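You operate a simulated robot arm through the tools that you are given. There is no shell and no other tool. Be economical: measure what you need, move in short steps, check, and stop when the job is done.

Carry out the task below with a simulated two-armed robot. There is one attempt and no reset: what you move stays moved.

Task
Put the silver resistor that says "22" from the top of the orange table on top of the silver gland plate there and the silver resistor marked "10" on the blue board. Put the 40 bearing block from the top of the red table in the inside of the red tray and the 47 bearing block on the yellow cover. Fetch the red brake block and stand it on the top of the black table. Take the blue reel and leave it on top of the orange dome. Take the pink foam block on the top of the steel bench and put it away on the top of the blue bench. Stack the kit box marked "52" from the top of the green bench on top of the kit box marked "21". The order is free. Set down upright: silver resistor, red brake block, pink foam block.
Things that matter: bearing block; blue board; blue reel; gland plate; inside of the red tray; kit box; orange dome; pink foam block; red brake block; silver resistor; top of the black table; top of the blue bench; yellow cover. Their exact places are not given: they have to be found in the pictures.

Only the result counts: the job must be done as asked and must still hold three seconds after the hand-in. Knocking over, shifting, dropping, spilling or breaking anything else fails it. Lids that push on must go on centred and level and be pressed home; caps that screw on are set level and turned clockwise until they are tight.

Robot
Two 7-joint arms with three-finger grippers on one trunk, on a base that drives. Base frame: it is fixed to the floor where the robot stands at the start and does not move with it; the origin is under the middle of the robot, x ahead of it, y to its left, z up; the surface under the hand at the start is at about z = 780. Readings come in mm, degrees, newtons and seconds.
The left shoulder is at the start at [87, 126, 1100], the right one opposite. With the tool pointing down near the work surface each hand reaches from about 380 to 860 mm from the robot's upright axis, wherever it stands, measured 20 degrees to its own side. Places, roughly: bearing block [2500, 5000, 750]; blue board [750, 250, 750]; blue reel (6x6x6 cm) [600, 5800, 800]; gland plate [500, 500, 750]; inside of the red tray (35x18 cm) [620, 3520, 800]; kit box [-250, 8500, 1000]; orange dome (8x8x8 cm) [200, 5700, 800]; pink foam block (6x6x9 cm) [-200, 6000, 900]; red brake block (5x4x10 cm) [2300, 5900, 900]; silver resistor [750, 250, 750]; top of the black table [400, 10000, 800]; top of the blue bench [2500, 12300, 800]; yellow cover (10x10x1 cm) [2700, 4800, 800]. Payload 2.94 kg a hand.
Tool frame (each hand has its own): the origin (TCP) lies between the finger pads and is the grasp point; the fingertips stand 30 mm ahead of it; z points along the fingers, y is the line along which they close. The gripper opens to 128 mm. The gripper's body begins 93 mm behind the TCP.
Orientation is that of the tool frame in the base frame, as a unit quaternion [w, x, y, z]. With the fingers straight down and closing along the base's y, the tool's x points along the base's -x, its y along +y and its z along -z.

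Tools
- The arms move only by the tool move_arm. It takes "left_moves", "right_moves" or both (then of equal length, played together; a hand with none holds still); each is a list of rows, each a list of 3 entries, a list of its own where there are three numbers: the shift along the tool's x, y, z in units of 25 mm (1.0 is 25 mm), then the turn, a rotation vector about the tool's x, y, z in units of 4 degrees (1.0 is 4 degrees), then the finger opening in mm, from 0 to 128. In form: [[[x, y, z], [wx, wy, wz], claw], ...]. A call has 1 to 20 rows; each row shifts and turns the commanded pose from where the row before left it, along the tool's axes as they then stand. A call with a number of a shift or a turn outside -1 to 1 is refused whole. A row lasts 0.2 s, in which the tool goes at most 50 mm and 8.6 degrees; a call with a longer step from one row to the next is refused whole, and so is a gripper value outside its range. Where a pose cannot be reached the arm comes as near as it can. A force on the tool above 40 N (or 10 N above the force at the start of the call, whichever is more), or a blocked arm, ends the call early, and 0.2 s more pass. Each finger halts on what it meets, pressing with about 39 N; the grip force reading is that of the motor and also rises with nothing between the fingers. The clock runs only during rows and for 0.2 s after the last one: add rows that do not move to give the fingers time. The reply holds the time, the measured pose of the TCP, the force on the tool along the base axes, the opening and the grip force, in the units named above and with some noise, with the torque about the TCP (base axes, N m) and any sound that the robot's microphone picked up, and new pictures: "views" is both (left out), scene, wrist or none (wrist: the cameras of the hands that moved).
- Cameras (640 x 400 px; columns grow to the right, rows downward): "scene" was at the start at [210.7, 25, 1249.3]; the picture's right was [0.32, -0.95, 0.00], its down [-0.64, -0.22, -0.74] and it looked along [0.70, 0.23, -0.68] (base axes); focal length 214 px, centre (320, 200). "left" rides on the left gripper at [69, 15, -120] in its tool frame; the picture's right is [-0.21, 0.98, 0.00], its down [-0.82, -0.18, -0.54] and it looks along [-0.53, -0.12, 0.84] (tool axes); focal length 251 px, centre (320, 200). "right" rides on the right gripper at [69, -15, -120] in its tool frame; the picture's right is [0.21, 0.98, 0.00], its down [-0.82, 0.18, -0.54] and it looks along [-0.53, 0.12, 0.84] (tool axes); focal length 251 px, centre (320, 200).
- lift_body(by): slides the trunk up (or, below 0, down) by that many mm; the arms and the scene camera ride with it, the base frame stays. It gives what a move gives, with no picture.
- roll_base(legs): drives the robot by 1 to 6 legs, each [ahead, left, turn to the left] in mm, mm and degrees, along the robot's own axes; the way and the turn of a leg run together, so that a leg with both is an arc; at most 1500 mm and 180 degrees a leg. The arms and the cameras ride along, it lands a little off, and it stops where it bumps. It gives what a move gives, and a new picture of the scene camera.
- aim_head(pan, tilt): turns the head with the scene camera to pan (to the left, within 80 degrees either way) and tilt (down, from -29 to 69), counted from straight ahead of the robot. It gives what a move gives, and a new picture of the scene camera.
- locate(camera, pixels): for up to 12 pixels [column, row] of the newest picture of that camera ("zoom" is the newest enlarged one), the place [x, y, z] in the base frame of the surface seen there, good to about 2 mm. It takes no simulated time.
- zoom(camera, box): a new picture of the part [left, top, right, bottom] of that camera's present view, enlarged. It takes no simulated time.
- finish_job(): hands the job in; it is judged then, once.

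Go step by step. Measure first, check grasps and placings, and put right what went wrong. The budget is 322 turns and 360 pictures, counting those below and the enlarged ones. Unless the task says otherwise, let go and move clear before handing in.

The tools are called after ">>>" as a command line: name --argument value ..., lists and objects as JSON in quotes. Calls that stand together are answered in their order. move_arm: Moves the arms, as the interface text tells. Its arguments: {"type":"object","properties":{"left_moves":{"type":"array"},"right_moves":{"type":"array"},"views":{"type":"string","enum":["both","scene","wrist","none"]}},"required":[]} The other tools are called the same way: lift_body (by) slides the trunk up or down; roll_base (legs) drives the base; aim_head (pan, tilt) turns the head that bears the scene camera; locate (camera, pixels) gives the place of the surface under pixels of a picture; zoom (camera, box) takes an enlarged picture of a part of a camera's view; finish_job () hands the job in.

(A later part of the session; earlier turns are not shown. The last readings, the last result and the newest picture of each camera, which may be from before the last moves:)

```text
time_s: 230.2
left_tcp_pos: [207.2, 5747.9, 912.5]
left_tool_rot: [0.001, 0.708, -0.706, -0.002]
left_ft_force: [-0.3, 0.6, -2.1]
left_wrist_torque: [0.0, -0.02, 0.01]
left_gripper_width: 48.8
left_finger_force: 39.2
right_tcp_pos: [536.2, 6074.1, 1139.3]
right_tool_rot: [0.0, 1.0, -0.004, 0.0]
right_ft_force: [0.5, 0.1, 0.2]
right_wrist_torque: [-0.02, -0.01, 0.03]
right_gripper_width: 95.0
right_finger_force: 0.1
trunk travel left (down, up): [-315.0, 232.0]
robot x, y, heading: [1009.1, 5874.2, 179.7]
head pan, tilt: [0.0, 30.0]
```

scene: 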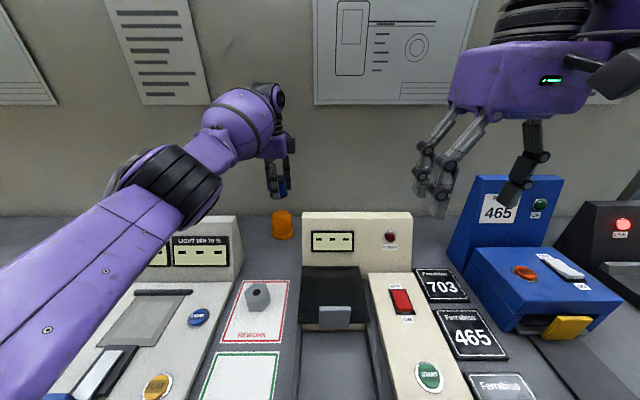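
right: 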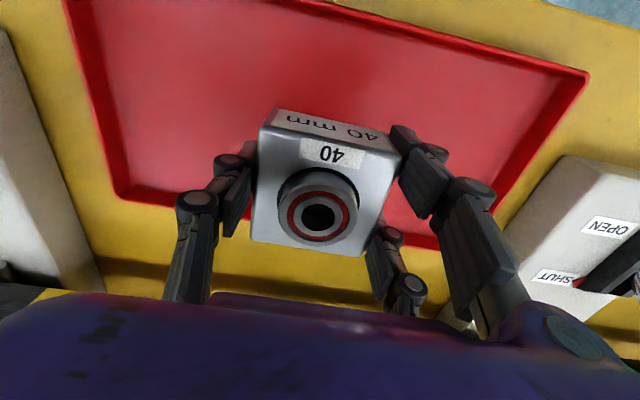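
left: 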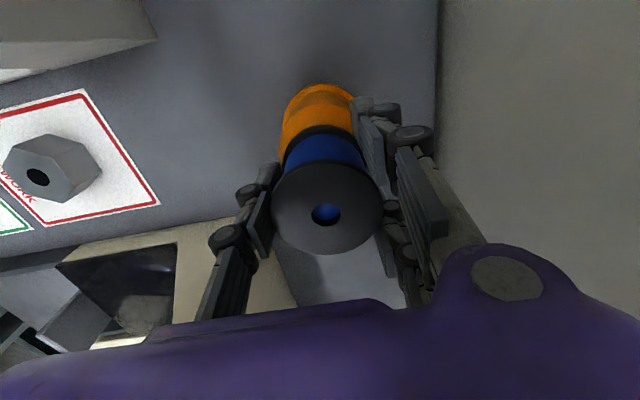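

>>> zoom --camera "scene" --box '[255, 180, 315, 245]'

>>> zoom --camera "left" --box '[240, 60, 440, 260]'

```text
6.15 times, centred on (285, 212) of scene
```

zoom: 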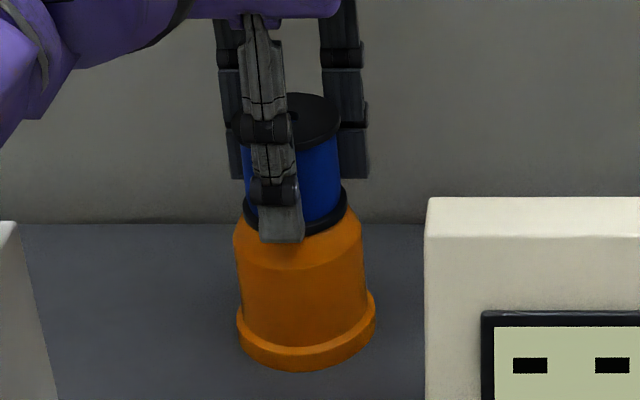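

```text
2.00 times, centred on (340, 160) of left
```

zoom: 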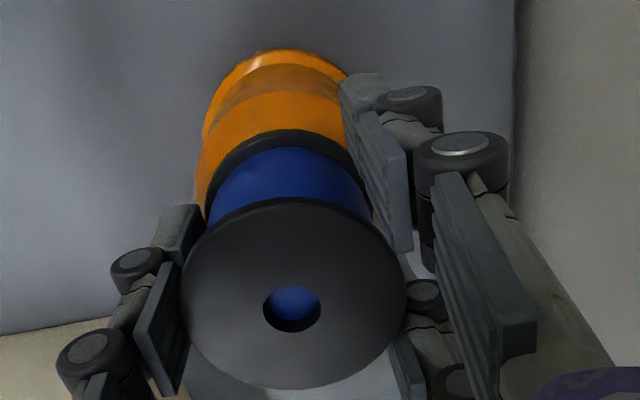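

>>> locate --camera "scene" --pixels '[[286.5, 215.5], [286.5, 212], [284.5, 196], [286, 222], [289, 219], [274, 216]]'

>>> move_arm --left_moves '[[[0, 0, 0.05], [0, 0, 0], 0], [[0, 0, 0.05], [0, 0, 0], 0], [[0, 0, 0], [0, 0, 0], 0]]' --views "none"

```text
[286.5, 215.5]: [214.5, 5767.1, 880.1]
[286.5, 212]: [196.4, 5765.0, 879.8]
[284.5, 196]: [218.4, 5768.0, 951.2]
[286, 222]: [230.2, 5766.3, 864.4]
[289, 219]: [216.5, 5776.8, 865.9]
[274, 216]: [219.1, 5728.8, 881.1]
```

```text
time_s: 231.0
left_tcp_pos: [207.0, 5747.5, 912.6]
left_tool_rot: [0.002, 0.708, -0.706, -0.002]
left_ft_force: [-2.5, -0.4, 5.2]
left_wrist_torque: [-0.05, -0.08, -0.01]
left_gripper_width: 48.6
left_finger_force: 39.0
right_tcp_pos: [537.1, 6074.8, 1141.0]
right_tool_rot: [0.0, 1.0, -0.004, 0.0]
right_ft_force: [0.5, 0.6, 0.5]
right_wrist_torque: [-0.02, -0.02, 0.04]
right_gripper_width: 95.2
right_finger_force: 0.1
trunk travel left (down, up): [-315.0, 232.0]
robot x, y, heading: [1010.7, 5875.2, 179.9]
head pan, tilt: [0.0, 30.0]
```

Contact force appears. I verify the reel's top height and the bench height to be sure the reel (not a finger) touches.

>>> zoom --camera "scene" --box '[260, 190, 305, 230]'

>>> locate --camera "left" --pixels '[[325, 180], [300, 200], [350, 235], [325, 145]]'

>>> locate --camera "scene" --pixels '[[240, 375], [285, 330], [270, 270], [330, 380]]'

```text
10.00 times, centred on (282, 210) of scene
```

zoom: 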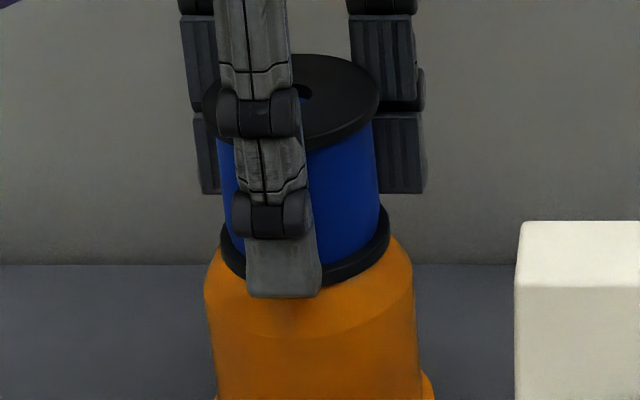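

```text
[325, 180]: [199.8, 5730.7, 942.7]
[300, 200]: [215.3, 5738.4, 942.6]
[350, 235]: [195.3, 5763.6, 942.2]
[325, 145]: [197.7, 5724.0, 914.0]
```

```text
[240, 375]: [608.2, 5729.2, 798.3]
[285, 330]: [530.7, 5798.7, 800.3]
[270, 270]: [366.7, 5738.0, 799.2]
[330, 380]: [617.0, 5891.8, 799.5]
```

The reel top is at 942.5, so it already rests on the dome (it slid up a little in the pads). I release and rise.

>>> move_arm --left_moves '[[[0, 0, -0.05], [0, 0, 0], 0], [[0, 0, 0], [0, 0, 0], 52], [[0, 0, 0], [0, 0, 0], 60], [[0, 0, 0], [0, 0, 0], 75], [[0, 0, 0], [0, 0, 0], 75], [[0, 0, -0.5], [0, 0, 0], 75], [[0, 0, -0.8], [0, 0, 0], 75], [[0, 0, -1], [0, 0, 0], 75], [[0, 0, -1], [0, 0, 0], 75], [[0, 0, -1], [0, 0, 0], 75], [[0, 0, -1], [0, 0, 0], 75]]' --views "both"

>>> zoom --camera "scene" --box '[245, 180, 325, 250]'

```text
time_s: 233.4
left_tcp_pos: [210.3, 5747.3, 1044.9]
left_tool_rot: [0.001, 0.707, -0.707, -0.003]
left_ft_force: [-0.3, -0.6, -0.1]
left_wrist_torque: [0.01, 0.02, 0.01]
left_gripper_width: 75.1
left_finger_force: 0.1
left hand out of reach, approached as far as the arm can: row 11
right_tcp_pos: [537.4, 6075.6, 1140.0]
right_tool_rot: [0.0, 1.0, -0.005, -0.001]
right_ft_force: [-0.1, -0.5, 0.3]
right_wrist_torque: [-0.02, -0.01, -0.01]
right_gripper_width: 95.0
right_finger_force: 0.1
trunk travel left (down, up): [-315.0, 232.0]
robot x, y, heading: [1009.3, 5873.5, 179.7]
head pan, tilt: [0.0, 30.0]
```

scene: 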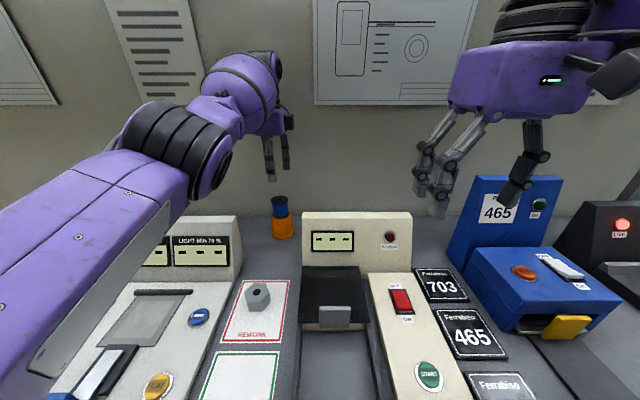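
left: 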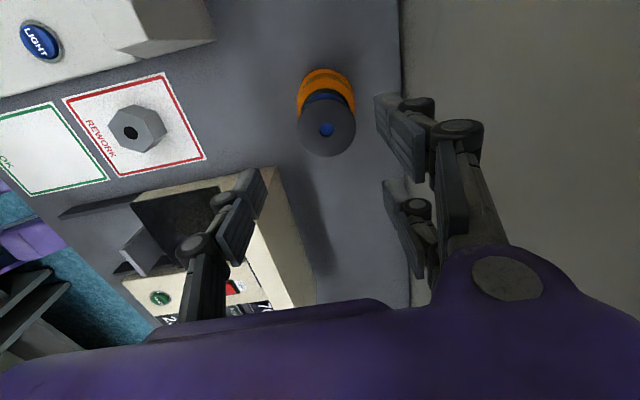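

```text
5.71 times, centred on (285, 215) of scene
```

zoom: 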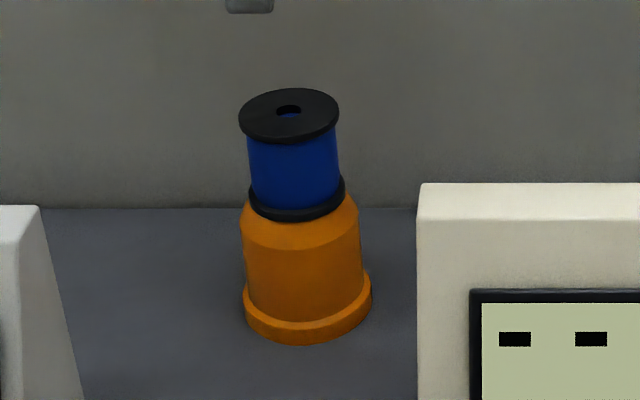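

The reel stands squarely on the dome. I retract the left hand and turn it back.

>>> move_arm --left_moves '[[[0, -0.9, 0], [0, 0, 0], 75], [[0, -0.9, 0], [0, 0, 0], 75], [[0, -0.9, -0.3], [0, 0, 0], 75], [[0, -0.9, -0.3], [0, 0, 0], 75], [[0, -0.9, -0.3], [0, 0, 0], 75], [[0, -0.9, -0.3], [0, 0, 0], 75], [[0, -0.9, -0.3], [0, 0, 0], 75], [[0, -0.9, 0], [0, 0, 0], 75], [[0, -0.9, 0], [0, 0, 0], 75], [[0, -0.9, 0], [0, 0, 0], 75], [[0, -0.9, 0], [0, 0, 0], 75], [[0, -0.9, 0], [0, 0, 0], 75], [[0, 0, 0], [0, 0, -1], 75], [[0, 0, 0], [0, 0, -1], 75], [[0, 0, 0], [0, 0, -1], 75], [[0, 0, 0], [0, 0, -1], 75], [[0, 0, 0], [0, 0, -1], 75], [[0, 0, 0], [0, 0, -1], 75], [[0, 0, 0], [0, 0, -1], 75], [[0, 0, 0], [0, 0, -1], 75]]' --views "none"

>>> move_arm --left_moves '[[[0, 0, 0], [0, 0, -1], 75], [[0, 0, 0], [0, 0, -1], 75], [[0, 0, 0], [0, 0, -1], 75], [[0, 0, 0], [0, 0, -1], 75], [[0, 0, 0], [0, 0, -1], 75], [[0, 0, 0], [0, 0, -1], 75], [[0, 0, 0], [0, 0, -1], 75], [[0, 0, 0], [0, 0, -1], 75], [[0, 0, 0], [0, 0, -1], 75], [[0, 0, 0], [0, 0, -1], 75], [[0, 0, 0], [0, 0, -1], 75], [[0, 0, 0], [0, 0, -1], 75], [[0, 0, 0], [0, 0, -1], 75], [[0, 0, 0], [0, 0, -1], 75], [[0, 0, 0], [0, 0, -0.5], 75], [[0, 0.8, 0], [0, 0, 0], 75], [[0, 0.8, 0], [0, 0, 0], 75], [[0, 0.8, 0], [0, 0, 0], 75]]' --views "none"

>>> roll_base --legs '[[-430, 0, 0], [0, 0, -90], [0, 0, -90]]'

```text
time_s: 237.6
left_tcp_pos: [480.0, 5746.4, 1081.6]
left_tool_rot: [0.0, 0.876, -0.483, -0.002]
left_ft_force: [0.1, -0.7, 0.4]
left_wrist_torque: [0.0, 0.0, 0.0]
left_gripper_width: 74.7
left_finger_force: 0.1
left hand out of reach, approached as far as the arm can: row 1
right_tcp_pos: [535.7, 6074.5, 1140.5]
right_tool_rot: [0.0, 1.0, -0.005, 0.0]
right_ft_force: [-0.2, 0.3, 0.5]
right_wrist_torque: [-0.02, -0.02, -0.04]
right_gripper_width: 94.9
right_finger_force: 0.0
trunk travel left (down, up): [-315.0, 232.0]
robot x, y, heading: [1012.8, 5870.9, 179.9]
head pan, tilt: [0.0, 30.0]
```

```text
time_s: 241.4
left_tcp_pos: [479.5, 5686.3, 1081.1]
left_tool_rot: [-0.001, 1.0, 0.0, -0.002]
left_ft_force: [-0.2, -0.5, 0.0]
left_wrist_torque: [0.02, 0.0, 0.0]
left_gripper_width: 75.1
left_finger_force: 0.2
right_tcp_pos: [537.2, 6073.6, 1139.2]
right_tool_rot: [0.0, 1.0, -0.004, -0.001]
right_ft_force: [0.4, -0.4, 0.3]
right_wrist_torque: [0.01, 0.01, 0.0]
right_gripper_width: 95.2
right_finger_force: 0.1
trunk travel left (down, up): [-315.0, 232.0]
robot x, y, heading: [1010.4, 5874.8, 179.6]
head pan, tilt: [0.0, 30.0]
```

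```text
time_s: 251.7
left_tcp_pos: [1972.7, 6054.6, 1081.2]
left_tool_rot: [0.003, 0.002, 1.0, 0.0]
left_ft_force: [0.6, 0.1, -0.2]
left_wrist_torque: [-0.03, 0.03, 0.0]
left_gripper_width: 74.9
left_finger_force: 0.1
right_tcp_pos: [1914.7, 5669.0, 1140.0]
right_tool_rot: [0.002, 0.009, 1.0, 0.001]
right_ft_force: [0.3, -0.5, -0.4]
right_wrist_torque: [-0.04, 0.02, -0.01]
right_gripper_width: 95.0
right_finger_force: 0.0
trunk travel left (down, up): [-315.0, 232.0]
robot x, y, heading: [1446.3, 5876.8, -0.6]
head pan, tilt: [0.0, 30.0]
```

scene: 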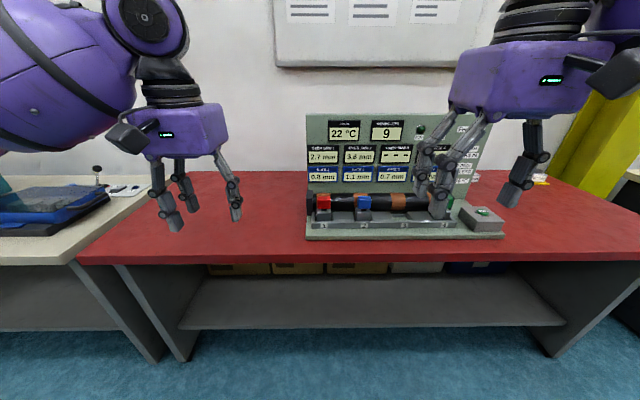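

>>> zoom --camera "scene" --box '[290, 100, 520, 245]'

>>> locate --camera "scene" --pixels '[[323, 200], [364, 202], [320, 213], [366, 215], [300, 257], [340, 202]]'

```text
2.76 times, centred on (405, 172) of scene
```

zoom: 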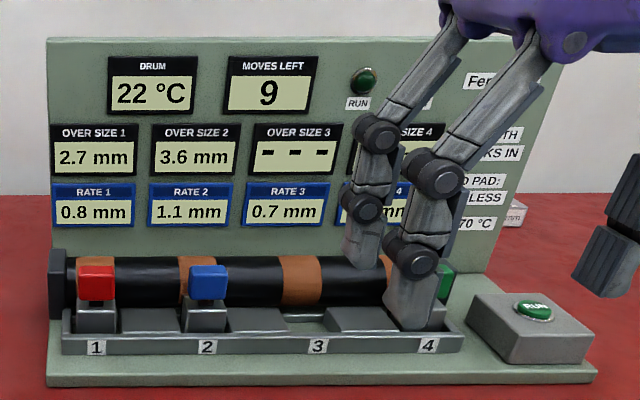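

```text
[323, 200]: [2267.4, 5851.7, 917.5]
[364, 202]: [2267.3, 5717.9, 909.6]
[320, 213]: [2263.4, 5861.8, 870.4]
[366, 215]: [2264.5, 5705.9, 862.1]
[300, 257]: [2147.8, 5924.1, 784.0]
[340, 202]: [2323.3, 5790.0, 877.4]
```

The red brake block stands in slot 1 at about (2267,5855), top ≈917. I drive ahead 250 mm to look closer.

>>> roll_base --legs '[[240, 0, 0.6]]'

>>> move_arm --right_moves '[[[0.5, -1, 0], [0, 0, 0], 95], [[0.5, -1, 0], [0, 0, 0], 95], [[0, -1, 0], [0, 0, 0], 95], [[0, -1, 0], [0, 0, 0], 95]]' --left_moves '[[[0, -1, 0], [0, 0, 0], 90], [[0, -1, 0], [0, 0, 0], 90], [[0, -1, 0], [0, 0, 0], 90], [[0, -1, 0], [0, 0, 0], 90]]' --views "both"

>>> zoom --camera "scene" --box '[250, 180, 450, 310]'

```text
time_s: 253.4
left_tcp_pos: [2209.7, 6060.7, 1080.8]
left_tool_rot: [0.002, -0.003, 1.0, -0.001]
left_ft_force: [-0.1, -0.4, 0.2]
left_wrist_torque: [-0.03, 0.03, 0.01]
left_gripper_width: 75.1
left_finger_force: 0.1
right_tcp_pos: [2155.7, 5673.8, 1140.8]
right_tool_rot: [0.001, 0.003, 1.0, -0.001]
right_ft_force: [0.1, -0.4, 1.0]
right_wrist_torque: [0.0, 0.0, -0.01]
right_gripper_width: 95.1
right_finger_force: 0.1
trunk travel left (down, up): [-315.0, 232.0]
robot x, y, heading: [1680.1, 5871.2, -0.1]
head pan, tilt: [0.0, 30.0]
```

scene: 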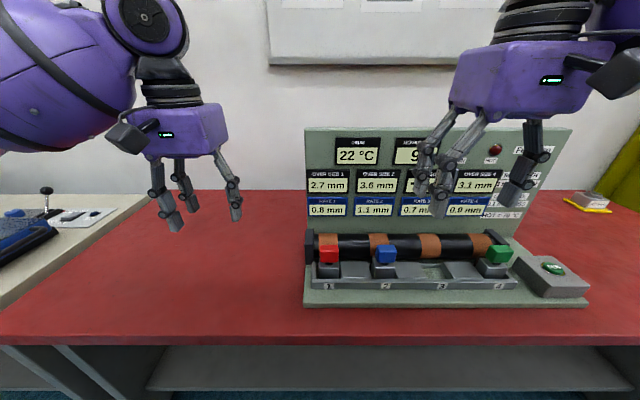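

```text
time_s: 254.4
left_tcp_pos: [2209.2, 5960.1, 1081.5]
left_tool_rot: [0.003, -0.004, 1.0, -0.001]
left_ft_force: [0.4, -0.1, 0.2]
left_wrist_torque: [0.03, -0.02, 0.0]
left_gripper_width: 90.0
left_finger_force: 0.0
right_tcp_pos: [2128.3, 5572.5, 1139.0]
right_tool_rot: [0.0, 0.002, 1.0, 0.001]
right_ft_force: [-1.2, 0.5, 0.6]
right_wrist_torque: [0.03, 0.03, 0.05]
right_gripper_width: 94.9
right_finger_force: 0.0
trunk travel left (down, up): [-315.0, 232.0]
robot x, y, heading: [1680.1, 5870.4, 0.3]
head pan, tilt: [0.0, 30.0]
```

scene: 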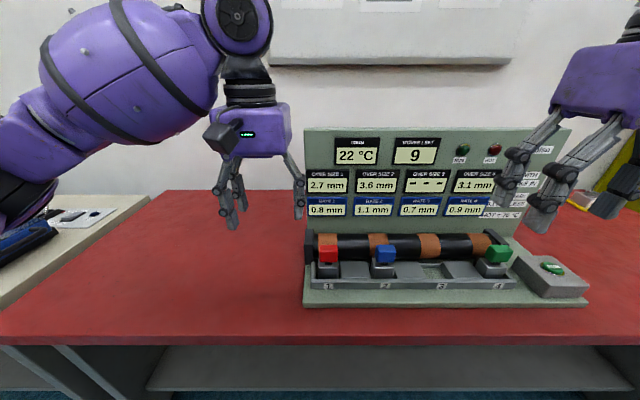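
right: 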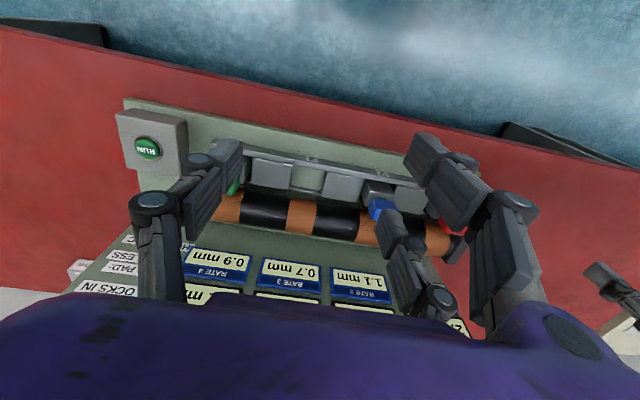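
left: 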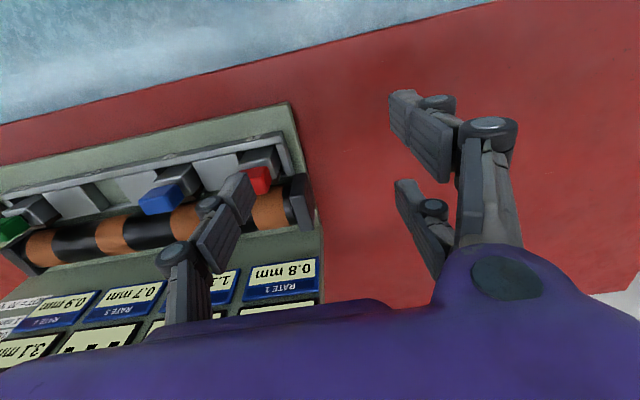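

```text
3.08 times, centred on (350, 245) of scene
```

zoom: 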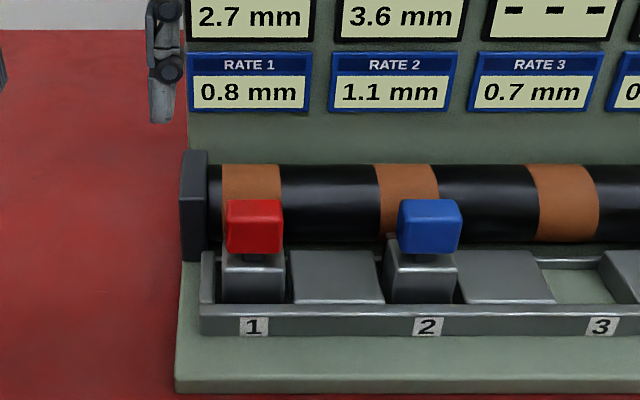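

>>> locate --camera "zoom" --pixels '[[232, 205], [278, 205], [232, 245], [278, 245], [255, 225], [255, 265], [255, 290], [330, 255], [250, 205], [215, 262], [255, 180], [210, 160]]'

>>> locate --camera "left" --pixels '[[255, 172], [268, 185], [262, 180], [255, 155], [285, 150], [290, 205]]'

>>> zoom --camera "left" --box '[120, 90, 340, 260]'

```text
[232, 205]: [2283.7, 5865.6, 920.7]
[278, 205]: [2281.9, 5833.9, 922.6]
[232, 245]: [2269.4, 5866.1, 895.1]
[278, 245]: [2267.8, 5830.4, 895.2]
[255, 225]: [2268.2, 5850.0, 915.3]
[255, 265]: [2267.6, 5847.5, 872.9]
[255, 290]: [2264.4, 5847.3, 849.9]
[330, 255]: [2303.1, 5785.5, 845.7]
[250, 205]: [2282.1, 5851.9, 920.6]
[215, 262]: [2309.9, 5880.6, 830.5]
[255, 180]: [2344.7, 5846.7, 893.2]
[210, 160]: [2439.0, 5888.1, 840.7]
```

```text
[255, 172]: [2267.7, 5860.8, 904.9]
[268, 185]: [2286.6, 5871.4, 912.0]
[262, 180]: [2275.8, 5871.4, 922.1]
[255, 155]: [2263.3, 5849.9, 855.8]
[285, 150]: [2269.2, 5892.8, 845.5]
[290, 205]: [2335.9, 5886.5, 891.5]
```

```text
2.35 times, centred on (230, 175) of left
```

zoom: 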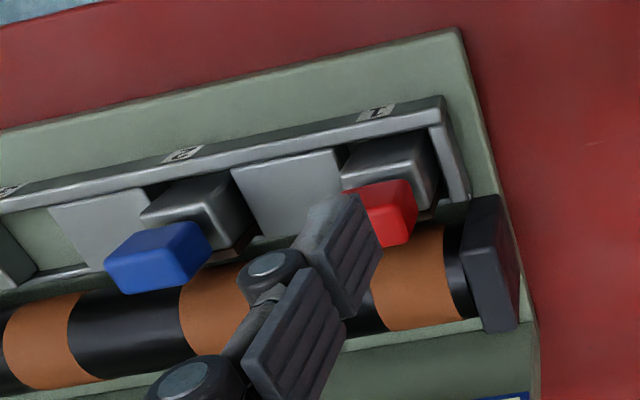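

Red cap: y 5828–5870, x≈2267–2300, z 893–922. I move the left hand above it.

>>> move_arm --left_moves '[[[-0.5, -0.74, 0], [0, 0, 0], 80], [[-0.5, -0.74, 0], [0, 0, 0], 80], [[-0.5, -0.74, 0], [0, 0, 0], 80], [[-0.5, -0.74, 0], [0, 0, 0], 80], [[-0.5, -0.74, 0], [0, 0, 0], 80], [[-0.5, -0.74, 0], [0, 0, 0], 80], [[0, 0, 0.8], [0, 0, 0], 80], [[0, 0, 0.8], [0, 0, 0], 80], [[0, 0, 0.8], [0, 0, 0], 80], [[0, 0, 0.8], [0, 0, 0], 80], [[0, 0, 0.8], [0, 0, 0], 80]]' --views "both"

>>> zoom --camera "left" --box '[220, 60, 440, 230]'

```text
time_s: 256.8
left_tcp_pos: [2286.2, 5850.5, 980.5]
left_tool_rot: [0.001, -0.003, 1.0, -0.002]
left_ft_force: [0.6, 0.2, 0.9]
left_wrist_torque: [0.02, 0.0, 0.0]
left_gripper_width: 80.0
left_finger_force: 0.0
right_tcp_pos: [2129.1, 5574.3, 1139.4]
right_tool_rot: [0.001, 0.003, 1.0, 0.0]
right_ft_force: [-0.1, 0.3, -0.9]
right_wrist_torque: [0.01, 0.01, -0.03]
right_gripper_width: 95.1
right_finger_force: 0.1
trunk travel left (down, up): [-315.0, 232.0]
robot x, y, heading: [1680.8, 5869.1, -0.3]
head pan, tilt: [0.0, 30.0]
```

scene: 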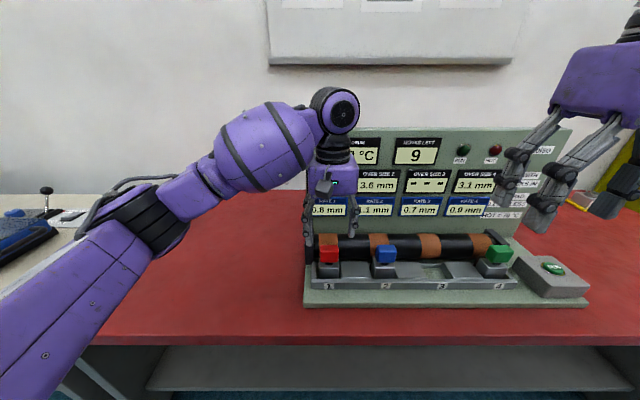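
left: 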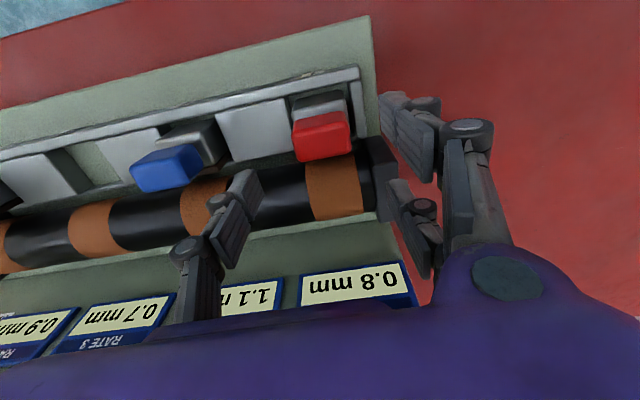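

```text
2.35 times, centred on (330, 145) of left
```

zoom: 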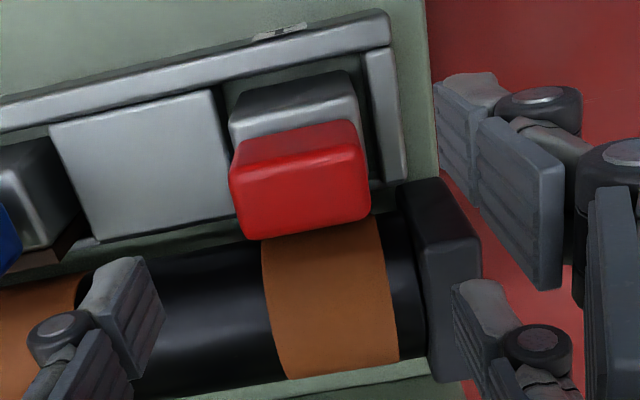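

>>> locate --camera "zoom" --pixels '[[238, 170], [355, 142], [365, 205], [250, 228], [305, 185], [415, 200], [290, 100]]'

```text
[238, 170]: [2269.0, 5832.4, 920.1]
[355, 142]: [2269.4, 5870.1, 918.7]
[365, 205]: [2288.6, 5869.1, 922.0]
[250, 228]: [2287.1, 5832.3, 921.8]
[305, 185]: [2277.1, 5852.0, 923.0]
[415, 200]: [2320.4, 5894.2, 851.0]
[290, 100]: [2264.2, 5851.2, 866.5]
```

Cap centre ≈ (2280,5851). I descend to z≈902 and grip, then lift slowly.

>>> move_arm --left_moves '[[[0.26, 0.02, 0.4], [0, 0, 0], 80], [[0, 0, 0.8], [0, 0, 0], 80], [[0, 0, 0.8], [0, 0, 0], 80], [[0, 0, 0.7], [0, 0, 0], 80], [[0, 0, 0.4], [0, 0, 0], 80], [[0, 0, 0], [0, 0, 0], 0], [[0, 0, 0], [0, 0, 0], 0], [[0, 0, 0], [0, 0, 0], 0], [[0, 0, 0], [0, 0, 0], 0]]' --views "wrist"

```text
time_s: 258.9
left_tcp_pos: [2280.9, 5845.1, 909.1]
left_tool_rot: [0.007, 0.0, 1.0, -0.008]
left_ft_force: [-1.9, -4.5, 10.1]
left_wrist_torque: [-0.04, 0.13, 0.08]
left_gripper_width: 0.0
left_finger_force: 3.1
right_tcp_pos: [2128.1, 5573.1, 1138.5]
right_tool_rot: [0.0, 0.004, 1.0, 0.0]
right_ft_force: [0.5, 0.7, -1.2]
right_wrist_torque: [-0.05, 0.02, 0.02]
right_gripper_width: 95.0
right_finger_force: 0.1
trunk travel left (down, up): [-315.0, 232.0]
robot x, y, heading: [1679.7, 5872.9, 0.0]
head pan, tilt: [0.0, 30.0]
stopped in row 9 (left hand): the force on the tool passed its limit at 41 N (the readings are from after the stop); the commanded pose is now the measured one
```

left: 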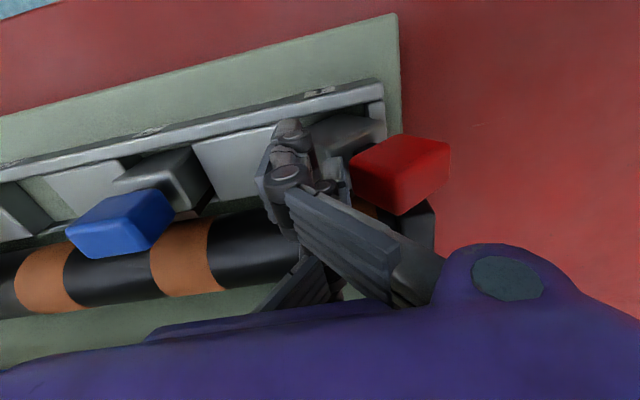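

The fingers closed beside the cap: it seems pushed toward +y. I look closely before doing anything.

>>> zoom --camera "scene" --box '[270, 190, 410, 310]'

>>> zoom --camera "left" --box '[220, 90, 480, 300]'

```text
3.33 times, centred on (340, 250) of scene
```

zoom: 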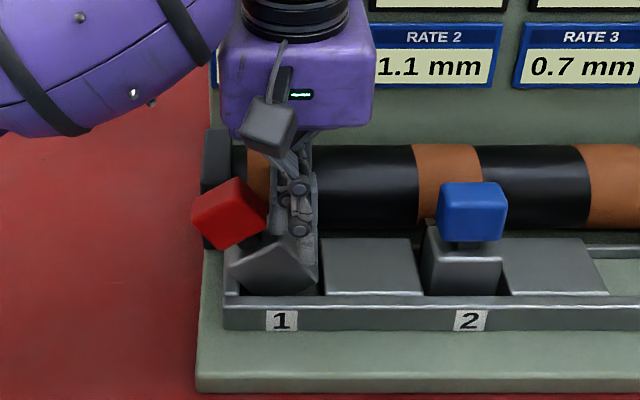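

```text
1.90 times, centred on (350, 195) of left
```

zoom: 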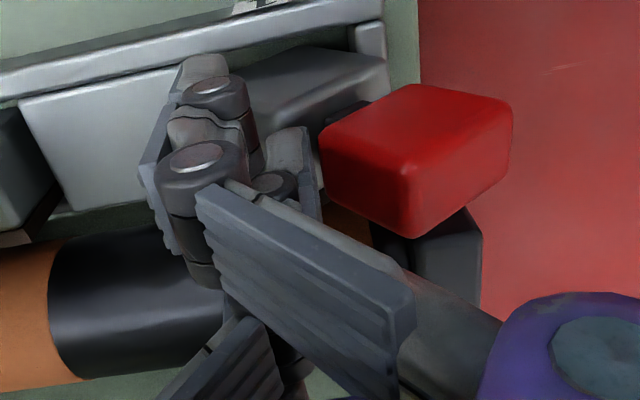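

The block is leaning toward +y with the closed fingers beside its neck; the reading (−4.5 N in y) says it wants to tip back upright. I let it down gently by moving −y in tiny steps.

>>> move_arm --left_moves '[[[0, -0.08, -0.04], [0, 0, 0], 0], [[0, -0.08, -0.04], [0, 0, 0], 0], [[0, -0.08, -0.04], [0, 0, 0], 0], [[0, -0.08, 0], [0, 0, 0], 0], [[0, -0.08, 0], [0, 0, 0], 0], [[0, -0.08, 0], [0, 0, 0], 0], [[0, -0.08, 0], [0, 0, 0], 0], [[0, -0.08, 0], [0, 0, 0], 0]]' --views "scene"

>>> zoom --camera "scene" --box '[270, 190, 410, 310]'

```text
time_s: 260.7
left_tcp_pos: [2279.5, 5830.6, 910.9]
left_tool_rot: [0.006, -0.002, 1.0, -0.007]
left_ft_force: [-0.2, 0.2, -0.5]
left_wrist_torque: [-0.01, 0.03, -0.04]
left_gripper_width: 0.0
left_finger_force: 2.7
right_tcp_pos: [2128.8, 5572.9, 1140.4]
right_tool_rot: [0.001, 0.003, 1.0, 0.001]
right_ft_force: [0.2, 1.0, 0.3]
right_wrist_torque: [-0.01, 0.05, -0.02]
right_gripper_width: 94.8
right_finger_force: 0.1
trunk travel left (down, up): [-315.0, 232.0]
robot x, y, heading: [1679.7, 5874.4, -0.0]
head pan, tilt: [0.0, 30.0]
```

scene: 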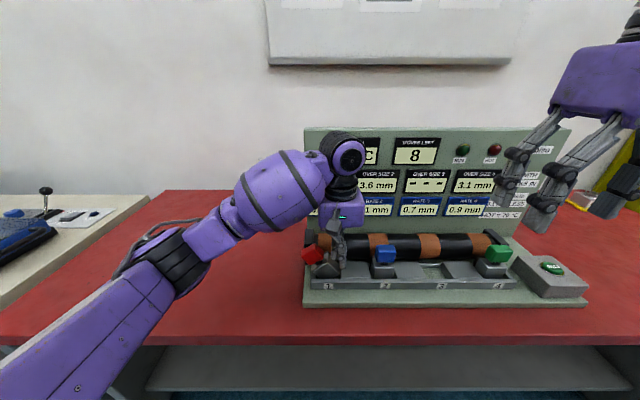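

```text
3.33 times, centred on (340, 250) of scene
```

zoom: 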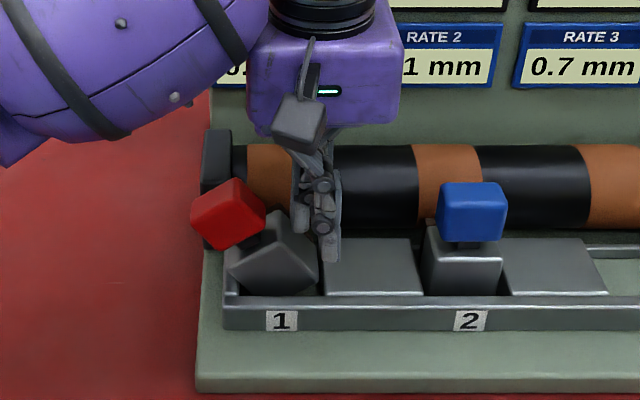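

The block rests stably, leaning against the slot's left wall. I raise the hand clear and measure the tilted block.

>>> move_arm --left_moves '[[[0, -0.2, -0.2], [0, 0, 0], 0], [[0, -0.2, -0.6], [0, 0, 0], 0], [[0, 0, -0.8], [0, 0, 0], 0], [[0, 0, -0.8], [0, 0, 0], 0], [[0, 0.5, -0.8], [0, 0, 0], 0], [[0, 1, -0.8], [0, 0, 0], 0], [[0, 1, 0], [0, 0, 0], 0], [[0, 1, 0], [0, 0, 0], 0], [[0, 1, 0], [0, 0, 0], 0], [[0, 1, 0], [0, 0, 0], 0]]' --views "both"

>>> zoom --camera "scene" --box '[280, 210, 380, 300]'

```text
time_s: 262.9
left_tcp_pos: [2278.0, 5958.7, 1009.5]
left_tool_rot: [0.005, -0.001, 1.0, -0.007]
left_ft_force: [-0.2, 0.6, 1.0]
left_wrist_torque: [0.01, -0.01, 0.01]
left_gripper_width: 0.0
left_finger_force: 3.2
right_tcp_pos: [2127.0, 5573.2, 1139.4]
right_tool_rot: [0.001, 0.003, 1.0, 0.0]
right_ft_force: [0.0, -0.1, -0.9]
right_wrist_torque: [0.01, -0.03, -0.01]
right_gripper_width: 95.2
right_finger_force: 0.1
trunk travel left (down, up): [-315.0, 232.0]
robot x, y, heading: [1680.3, 5869.6, -0.3]
head pan, tilt: [0.0, 30.0]
```

scene: 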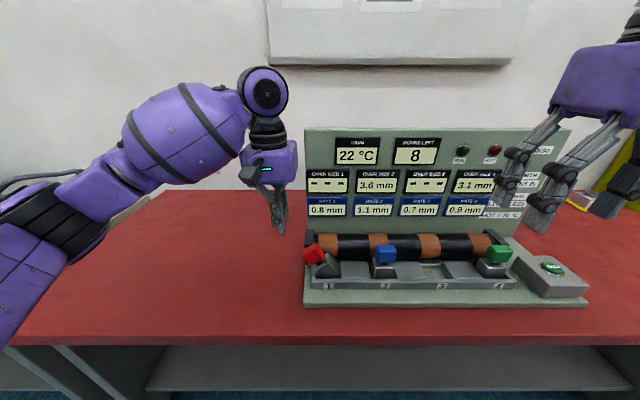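
left: 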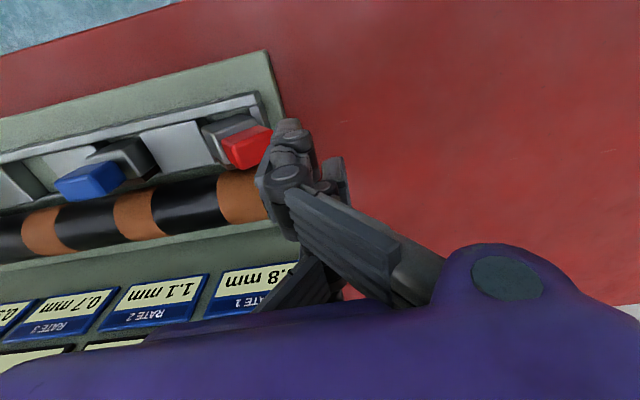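

```text
4.44 times, centred on (330, 255) of scene
```

zoom: 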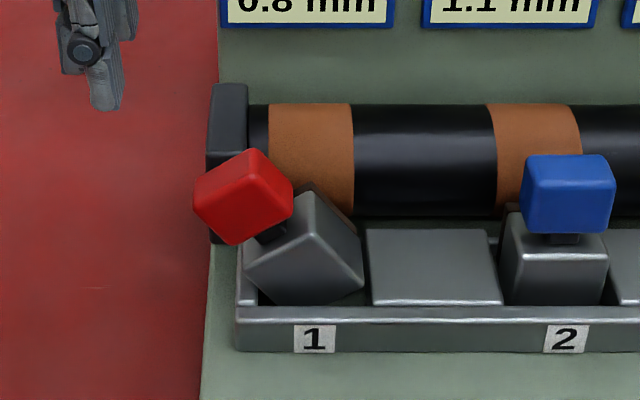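

>>> locate --camera "zoom" --pixels '[[198, 190], [250, 155], [290, 190], [290, 208], [235, 242], [200, 208], [245, 200], [313, 200], [358, 270], [265, 295], [250, 262], [242, 235]]'

>>> locate --camera "left" --pixels '[[225, 142], [262, 127], [270, 150], [235, 165], [245, 148]]'

```text
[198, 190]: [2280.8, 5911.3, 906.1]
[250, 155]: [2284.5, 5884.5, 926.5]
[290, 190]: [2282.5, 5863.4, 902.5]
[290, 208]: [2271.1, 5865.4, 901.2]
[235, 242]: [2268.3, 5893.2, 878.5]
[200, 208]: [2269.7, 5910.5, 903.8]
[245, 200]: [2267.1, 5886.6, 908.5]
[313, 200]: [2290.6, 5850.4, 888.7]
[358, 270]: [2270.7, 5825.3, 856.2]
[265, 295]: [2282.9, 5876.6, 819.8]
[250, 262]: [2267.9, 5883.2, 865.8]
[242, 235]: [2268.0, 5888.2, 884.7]
```

```text
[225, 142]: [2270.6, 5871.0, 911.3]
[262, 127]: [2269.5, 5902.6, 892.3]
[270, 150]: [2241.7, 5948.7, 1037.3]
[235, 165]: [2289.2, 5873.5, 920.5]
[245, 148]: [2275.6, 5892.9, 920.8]
```

The block leans ≈39°; cap centre ≈ (2280,5888,903). I tilt the left hand 39° to match and stop at a pre-grasp point.

>>> move_arm --left_moves '[[[0, 0, 0], [0.97, 0, 0], 60], [[0, 0, 0], [0.97, 0, 0], 60], [[0, 0, 0], [0.97, 0, 0], 60], [[0, 0, 0], [0.97, 0, 0], 60], [[0, 0, 0], [0.97, 0, 0], 60], [[0, 0, 0], [0.97, 0, 0], 60], [[0, 0, 0], [0.97, 0, 0], 60], [[0, 0, 0], [0.97, 0, 0], 60], [[0, 0, 0], [0.97, 0, 0], 60], [[0, 0, 0], [0.97, 0, 0], 60]]' --views "both"

```text
time_s: 265.1
left_tcp_pos: [2279.3, 5959.6, 1010.0]
left_tool_rot: [0.006, 0.002, 0.941, -0.338]
left_ft_force: [-0.5, -0.2, -0.3]
left_wrist_torque: [-0.02, 0.05, -0.02]
left_gripper_width: 59.9
left_finger_force: 0.1
right_tcp_pos: [2128.4, 5572.5, 1140.4]
right_tool_rot: [0.001, 0.003, 1.0, 0.0]
right_ft_force: [-0.1, 0.4, -0.2]
right_wrist_torque: [-0.03, -0.01, 0.01]
right_gripper_width: 95.1
right_finger_force: 0.0
trunk travel left (down, up): [-315.0, 232.0]
robot x, y, heading: [1682.9, 5870.9, 0.2]
head pan, tilt: [0.0, 30.0]
```

scene: 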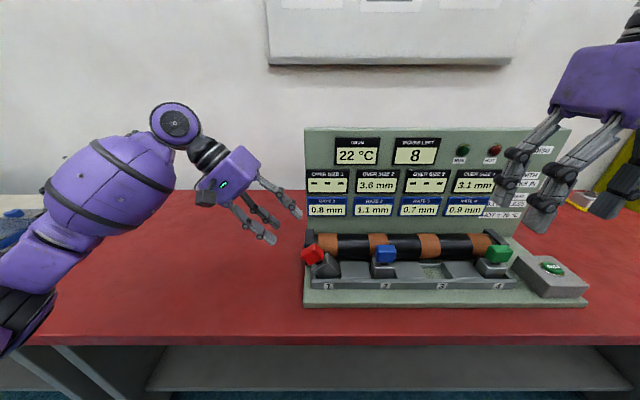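
left: 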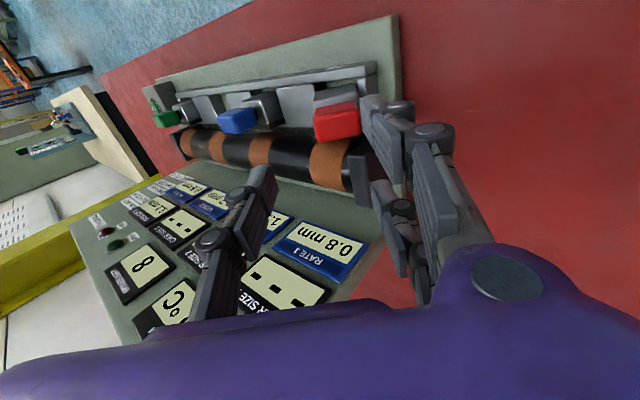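

>>> move_arm --left_moves '[[[-0.03, 0.16, 0.6], [0, 0, 0], 62], [[-0.03, 0.16, 0.6], [0, 0, 0], 62], [[0, 0.15, 0.6], [0, 0, 0], 62], [[0, 0, 0.6], [0, 0, 0], 62]]' --views "both"

>>> zoom --camera "left" --box '[220, 60, 440, 230]'

>>> zoom --camera "scene" --box '[270, 190, 380, 300]'

```text
time_s: 266.1
left_tcp_pos: [2282.2, 5929.3, 955.5]
left_tool_rot: [0.005, 0.001, 0.941, -0.338]
left_ft_force: [0.7, 0.5, 0.3]
left_wrist_torque: [-0.03, 0.03, 0.02]
left_gripper_width: 61.8
left_finger_force: 0.1
right_tcp_pos: [2127.1, 5573.2, 1139.6]
right_tool_rot: [0.002, 0.003, 1.0, 0.0]
right_ft_force: [0.0, -0.2, 1.3]
right_wrist_torque: [-0.01, 0.03, 0.0]
right_gripper_width: 95.0
right_finger_force: 0.2
trunk travel left (down, up): [-315.0, 232.0]
robot x, y, heading: [1681.3, 5872.8, 0.4]
head pan, tilt: [0.0, 30.0]
```

scene: 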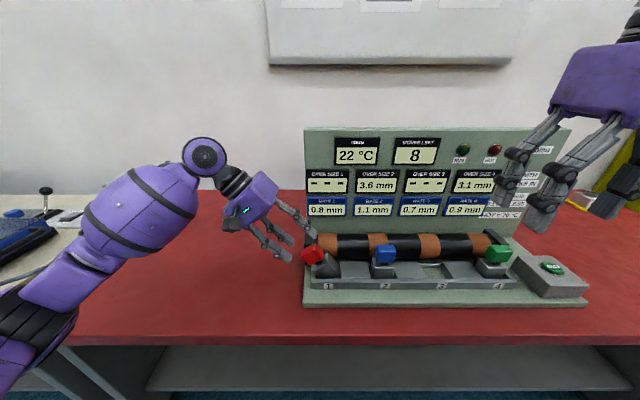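
left: 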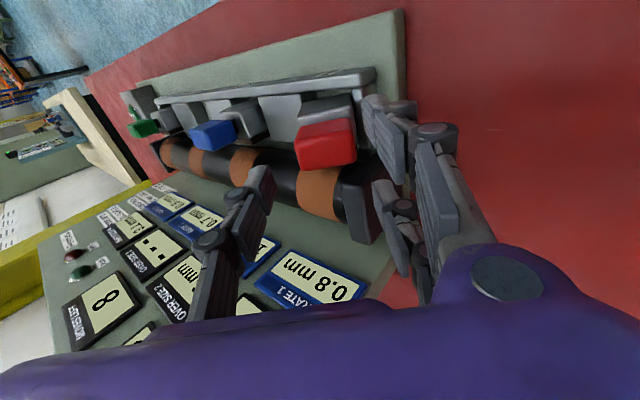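

```text
2.35 times, centred on (330, 145) of left
```

zoom: 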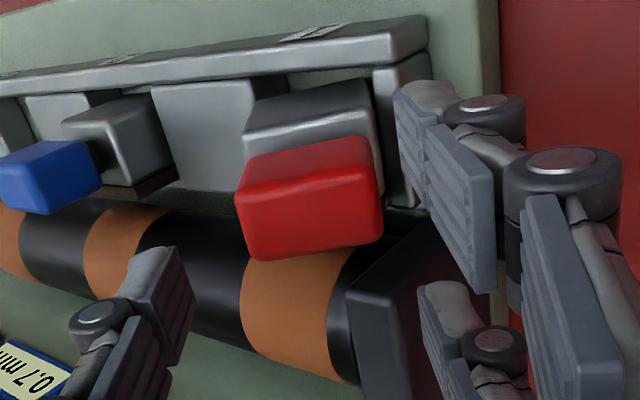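

```text
3.64 times, centred on (325, 245) of scene
```

zoom: 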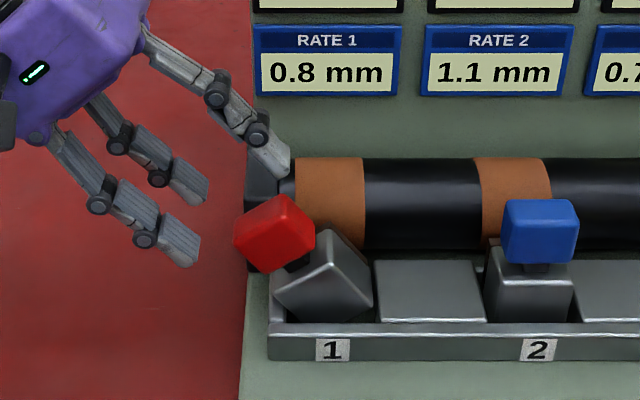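

The zoom shows why it failed: this hand has one finger on one side and two spaced fingers on the other, so the narrow cap slipped between the pair. I measure the finger spacing.

>>> locate --camera "scene" --pixels '[[291, 242.5], [285, 243], [287, 259.5], [281, 257], [314.5, 235], [310, 229]]'

>>> locate --camera "zoom" --pixels '[[200, 190], [178, 250]]'

```text
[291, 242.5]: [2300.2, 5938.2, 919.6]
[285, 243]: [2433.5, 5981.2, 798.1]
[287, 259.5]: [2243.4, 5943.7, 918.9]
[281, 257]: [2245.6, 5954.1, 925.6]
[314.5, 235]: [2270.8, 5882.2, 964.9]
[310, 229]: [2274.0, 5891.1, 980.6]
```

```text
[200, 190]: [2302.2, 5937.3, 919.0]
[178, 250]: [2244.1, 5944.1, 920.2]
```

Finger pair: ±28 mm apart (gap ≈37 mm), so a 24 mm deep cap passes between. New plan: first nudge the block upright with the closed fist, then grasp it from the front with the pair spread vertically (one on cap, one on foot). I back off and straighten the hand.

>>> move_arm --left_moves '[[[0, 0, -0.6], [0, 0, 0], 62], [[0, 0, -0.6], [0, 0, 0], 62], [[0, 0, -0.6], [0, 0, 0], 40], [[0, 0, 0], [-0.98, 0, 0], 20], [[0, 0, 0], [-0.98, 0, 0], 0], [[0, 0, 0], [-0.98, 0, 0], 0], [[0, 0, 0], [-0.98, 0, 0], 0], [[0, 0, 0], [-0.98, 0, 0], 0], [[0, 0, 0], [-0.98, 0, 0], 0], [[0, 0, 0], [-0.98, 0, 0], 0], [[0, 0, 0], [-0.98, 0, 0], 0], [[0, 0, 0], [-0.98, 0, 0], 0], [[0, 0, 0], [-0.98, 0, 0], 0]]' --views "none"

```text
time_s: 268.9
left_tcp_pos: [2279.7, 5959.6, 990.0]
left_tool_rot: [0.006, -0.001, 1.0, -0.002]
left_ft_force: [0.6, -0.8, -0.3]
left_wrist_torque: [-0.01, 0.0, -0.03]
left_gripper_width: 0.1
left_finger_force: 3.0
right_tcp_pos: [2127.1, 5572.7, 1139.3]
right_tool_rot: [0.0, 0.003, 1.0, 0.001]
right_ft_force: [0.3, -0.9, -0.2]
right_wrist_torque: [0.02, -0.04, 0.01]
right_gripper_width: 95.2
right_finger_force: 0.2
trunk travel left (down, up): [-315.0, 232.0]
robot x, y, heading: [1679.7, 5868.7, 0.1]
head pan, tilt: [0.0, 30.0]
```

Now lower beside the cap at x≈2262 and push slowly −y.

>>> move_arm --left_moves '[[[0.35, 0, 0.4], [0, 0, 0], 0], [[0.35, 0, 0.9], [0, 0, 0], 0], [[0, 0, 0.9], [0, 0, 0], 0], [[0, 0, 0.9], [0, 0, 0], 0], [[0, -0.4, 0], [0, 0, 0], 0], [[0, -0.4, 0], [0, 0, 0], 0], [[0, -0.4, 0], [0, 0, 0], 0], [[0, -0.3, 0], [0, 0, 0], 0], [[0, -0.2, 0], [0, 0, 0], 0], [[0, -0.2, 0], [0, 0, 0], 0], [[0, -0.2, 0], [0, 0, 0], 0], [[0, -0.2, 0], [0, 0, 0], 0]]' --views "both"

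>>> zoom --camera "scene" --box '[270, 190, 380, 300]'

```text
time_s: 271.5
left_tcp_pos: [2263.7, 5901.0, 912.8]
left_tool_rot: [0.005, -0.001, 1.0, -0.002]
left_ft_force: [0.5, -0.3, 0.0]
left_wrist_torque: [-0.02, 0.02, 0.02]
left_gripper_width: 0.0
left_finger_force: 3.0
right_tcp_pos: [2128.0, 5573.6, 1139.5]
right_tool_rot: [0.001, 0.004, 1.0, 0.0]
right_ft_force: [0.3, 0.2, -0.3]
right_wrist_torque: [0.01, -0.01, 0.0]
right_gripper_width: 95.1
right_finger_force: 0.1
trunk travel left (down, up): [-315.0, 232.0]
robot x, y, heading: [1678.5, 5875.2, -0.0]
head pan, tilt: [0.0, 30.0]
```

scene: 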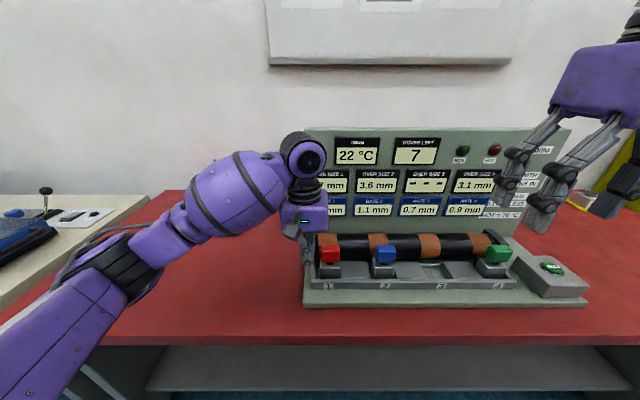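
left: 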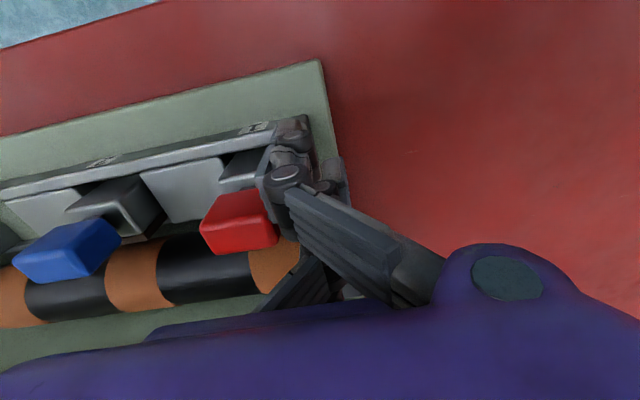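

```text
3.64 times, centred on (325, 245) of scene
```

zoom: 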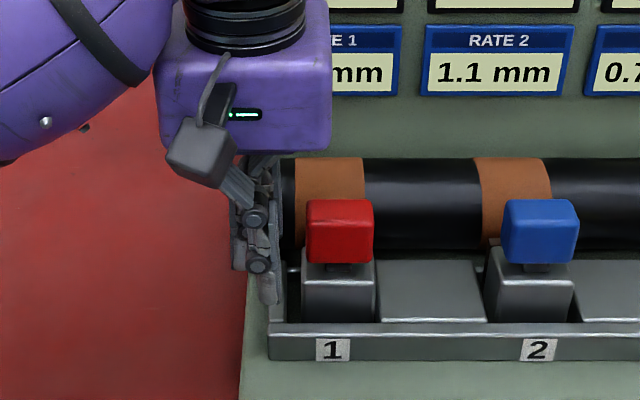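

The block is upright in its slot again. I back the hand away toward the robot and re-measure the block.

>>> move_arm --left_moves '[[[0, 0.6, 0], [0, 0, 0], 0], [[0, 0.6, -0.6], [0, 0, 0], 0], [[0, 0, -1], [0, 0, 0], 0], [[0, 0, -1], [0, 0, 0], 0], [[0.8, 0, -0.6], [0, 0, 0], 30], [[1, 0, 0], [0, 0, 0], 60], [[1, 0, 0], [0, 0, 0], 60], [[1, 0, 0], [0, 0, 0], 60], [[1, 0, 0], [0, 0, 0], 60]]' --views "none"

>>> aim_head --pan 0 --tilt 36

>>> zoom --camera "scene" --box '[290, 190, 380, 260]'

```text
time_s: 273.5
left_tcp_pos: [2141.3, 5931.1, 992.2]
left_tool_rot: [0.005, -0.001, 1.0, -0.003]
left_ft_force: [0.2, -0.1, -0.1]
left_wrist_torque: [0.05, -0.04, -0.01]
left_gripper_width: 60.3
left_finger_force: 0.1
right_tcp_pos: [2127.5, 5573.2, 1140.0]
right_tool_rot: [0.001, 0.003, 1.0, 0.0]
right_ft_force: [0.9, 0.1, 0.3]
right_wrist_torque: [-0.02, -0.02, 0.01]
right_gripper_width: 95.3
right_finger_force: 0.0
trunk travel left (down, up): [-315.0, 232.0]
robot x, y, heading: [1676.9, 5872.0, -0.2]
head pan, tilt: [0.0, 30.0]
```

```text
time_s: 274.2
left_tcp_pos: [2142.6, 5931.5, 991.9]
left_tool_rot: [0.006, 0.0, 1.0, -0.003]
left_ft_force: [-0.4, -0.2, 0.3]
left_wrist_torque: [0.01, 0.03, 0.0]
left_gripper_width: 59.9
left_finger_force: 0.0
right_tcp_pos: [2127.8, 5573.0, 1139.6]
right_tool_rot: [0.001, 0.003, 1.0, 0.0]
right_ft_force: [0.4, 0.7, 0.7]
right_wrist_torque: [0.01, 0.0, -0.01]
right_gripper_width: 94.9
right_finger_force: 0.0
trunk travel left (down, up): [-315.0, 232.0]
robot x, y, heading: [1678.6, 5874.8, -0.1]
head pan, tilt: [0.0, 36.0]
```

scene: 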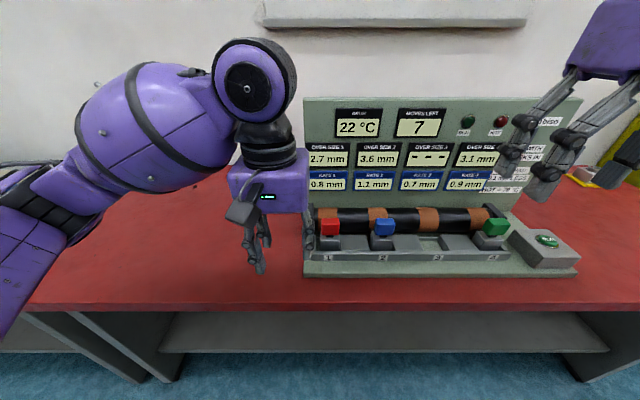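

```text
5.71 times, centred on (335, 225) of scene
```

zoom: 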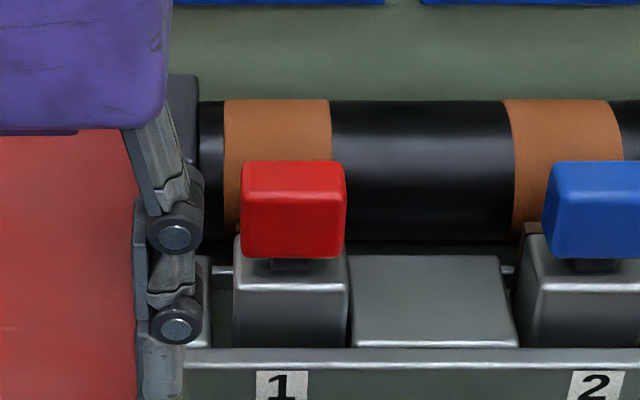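

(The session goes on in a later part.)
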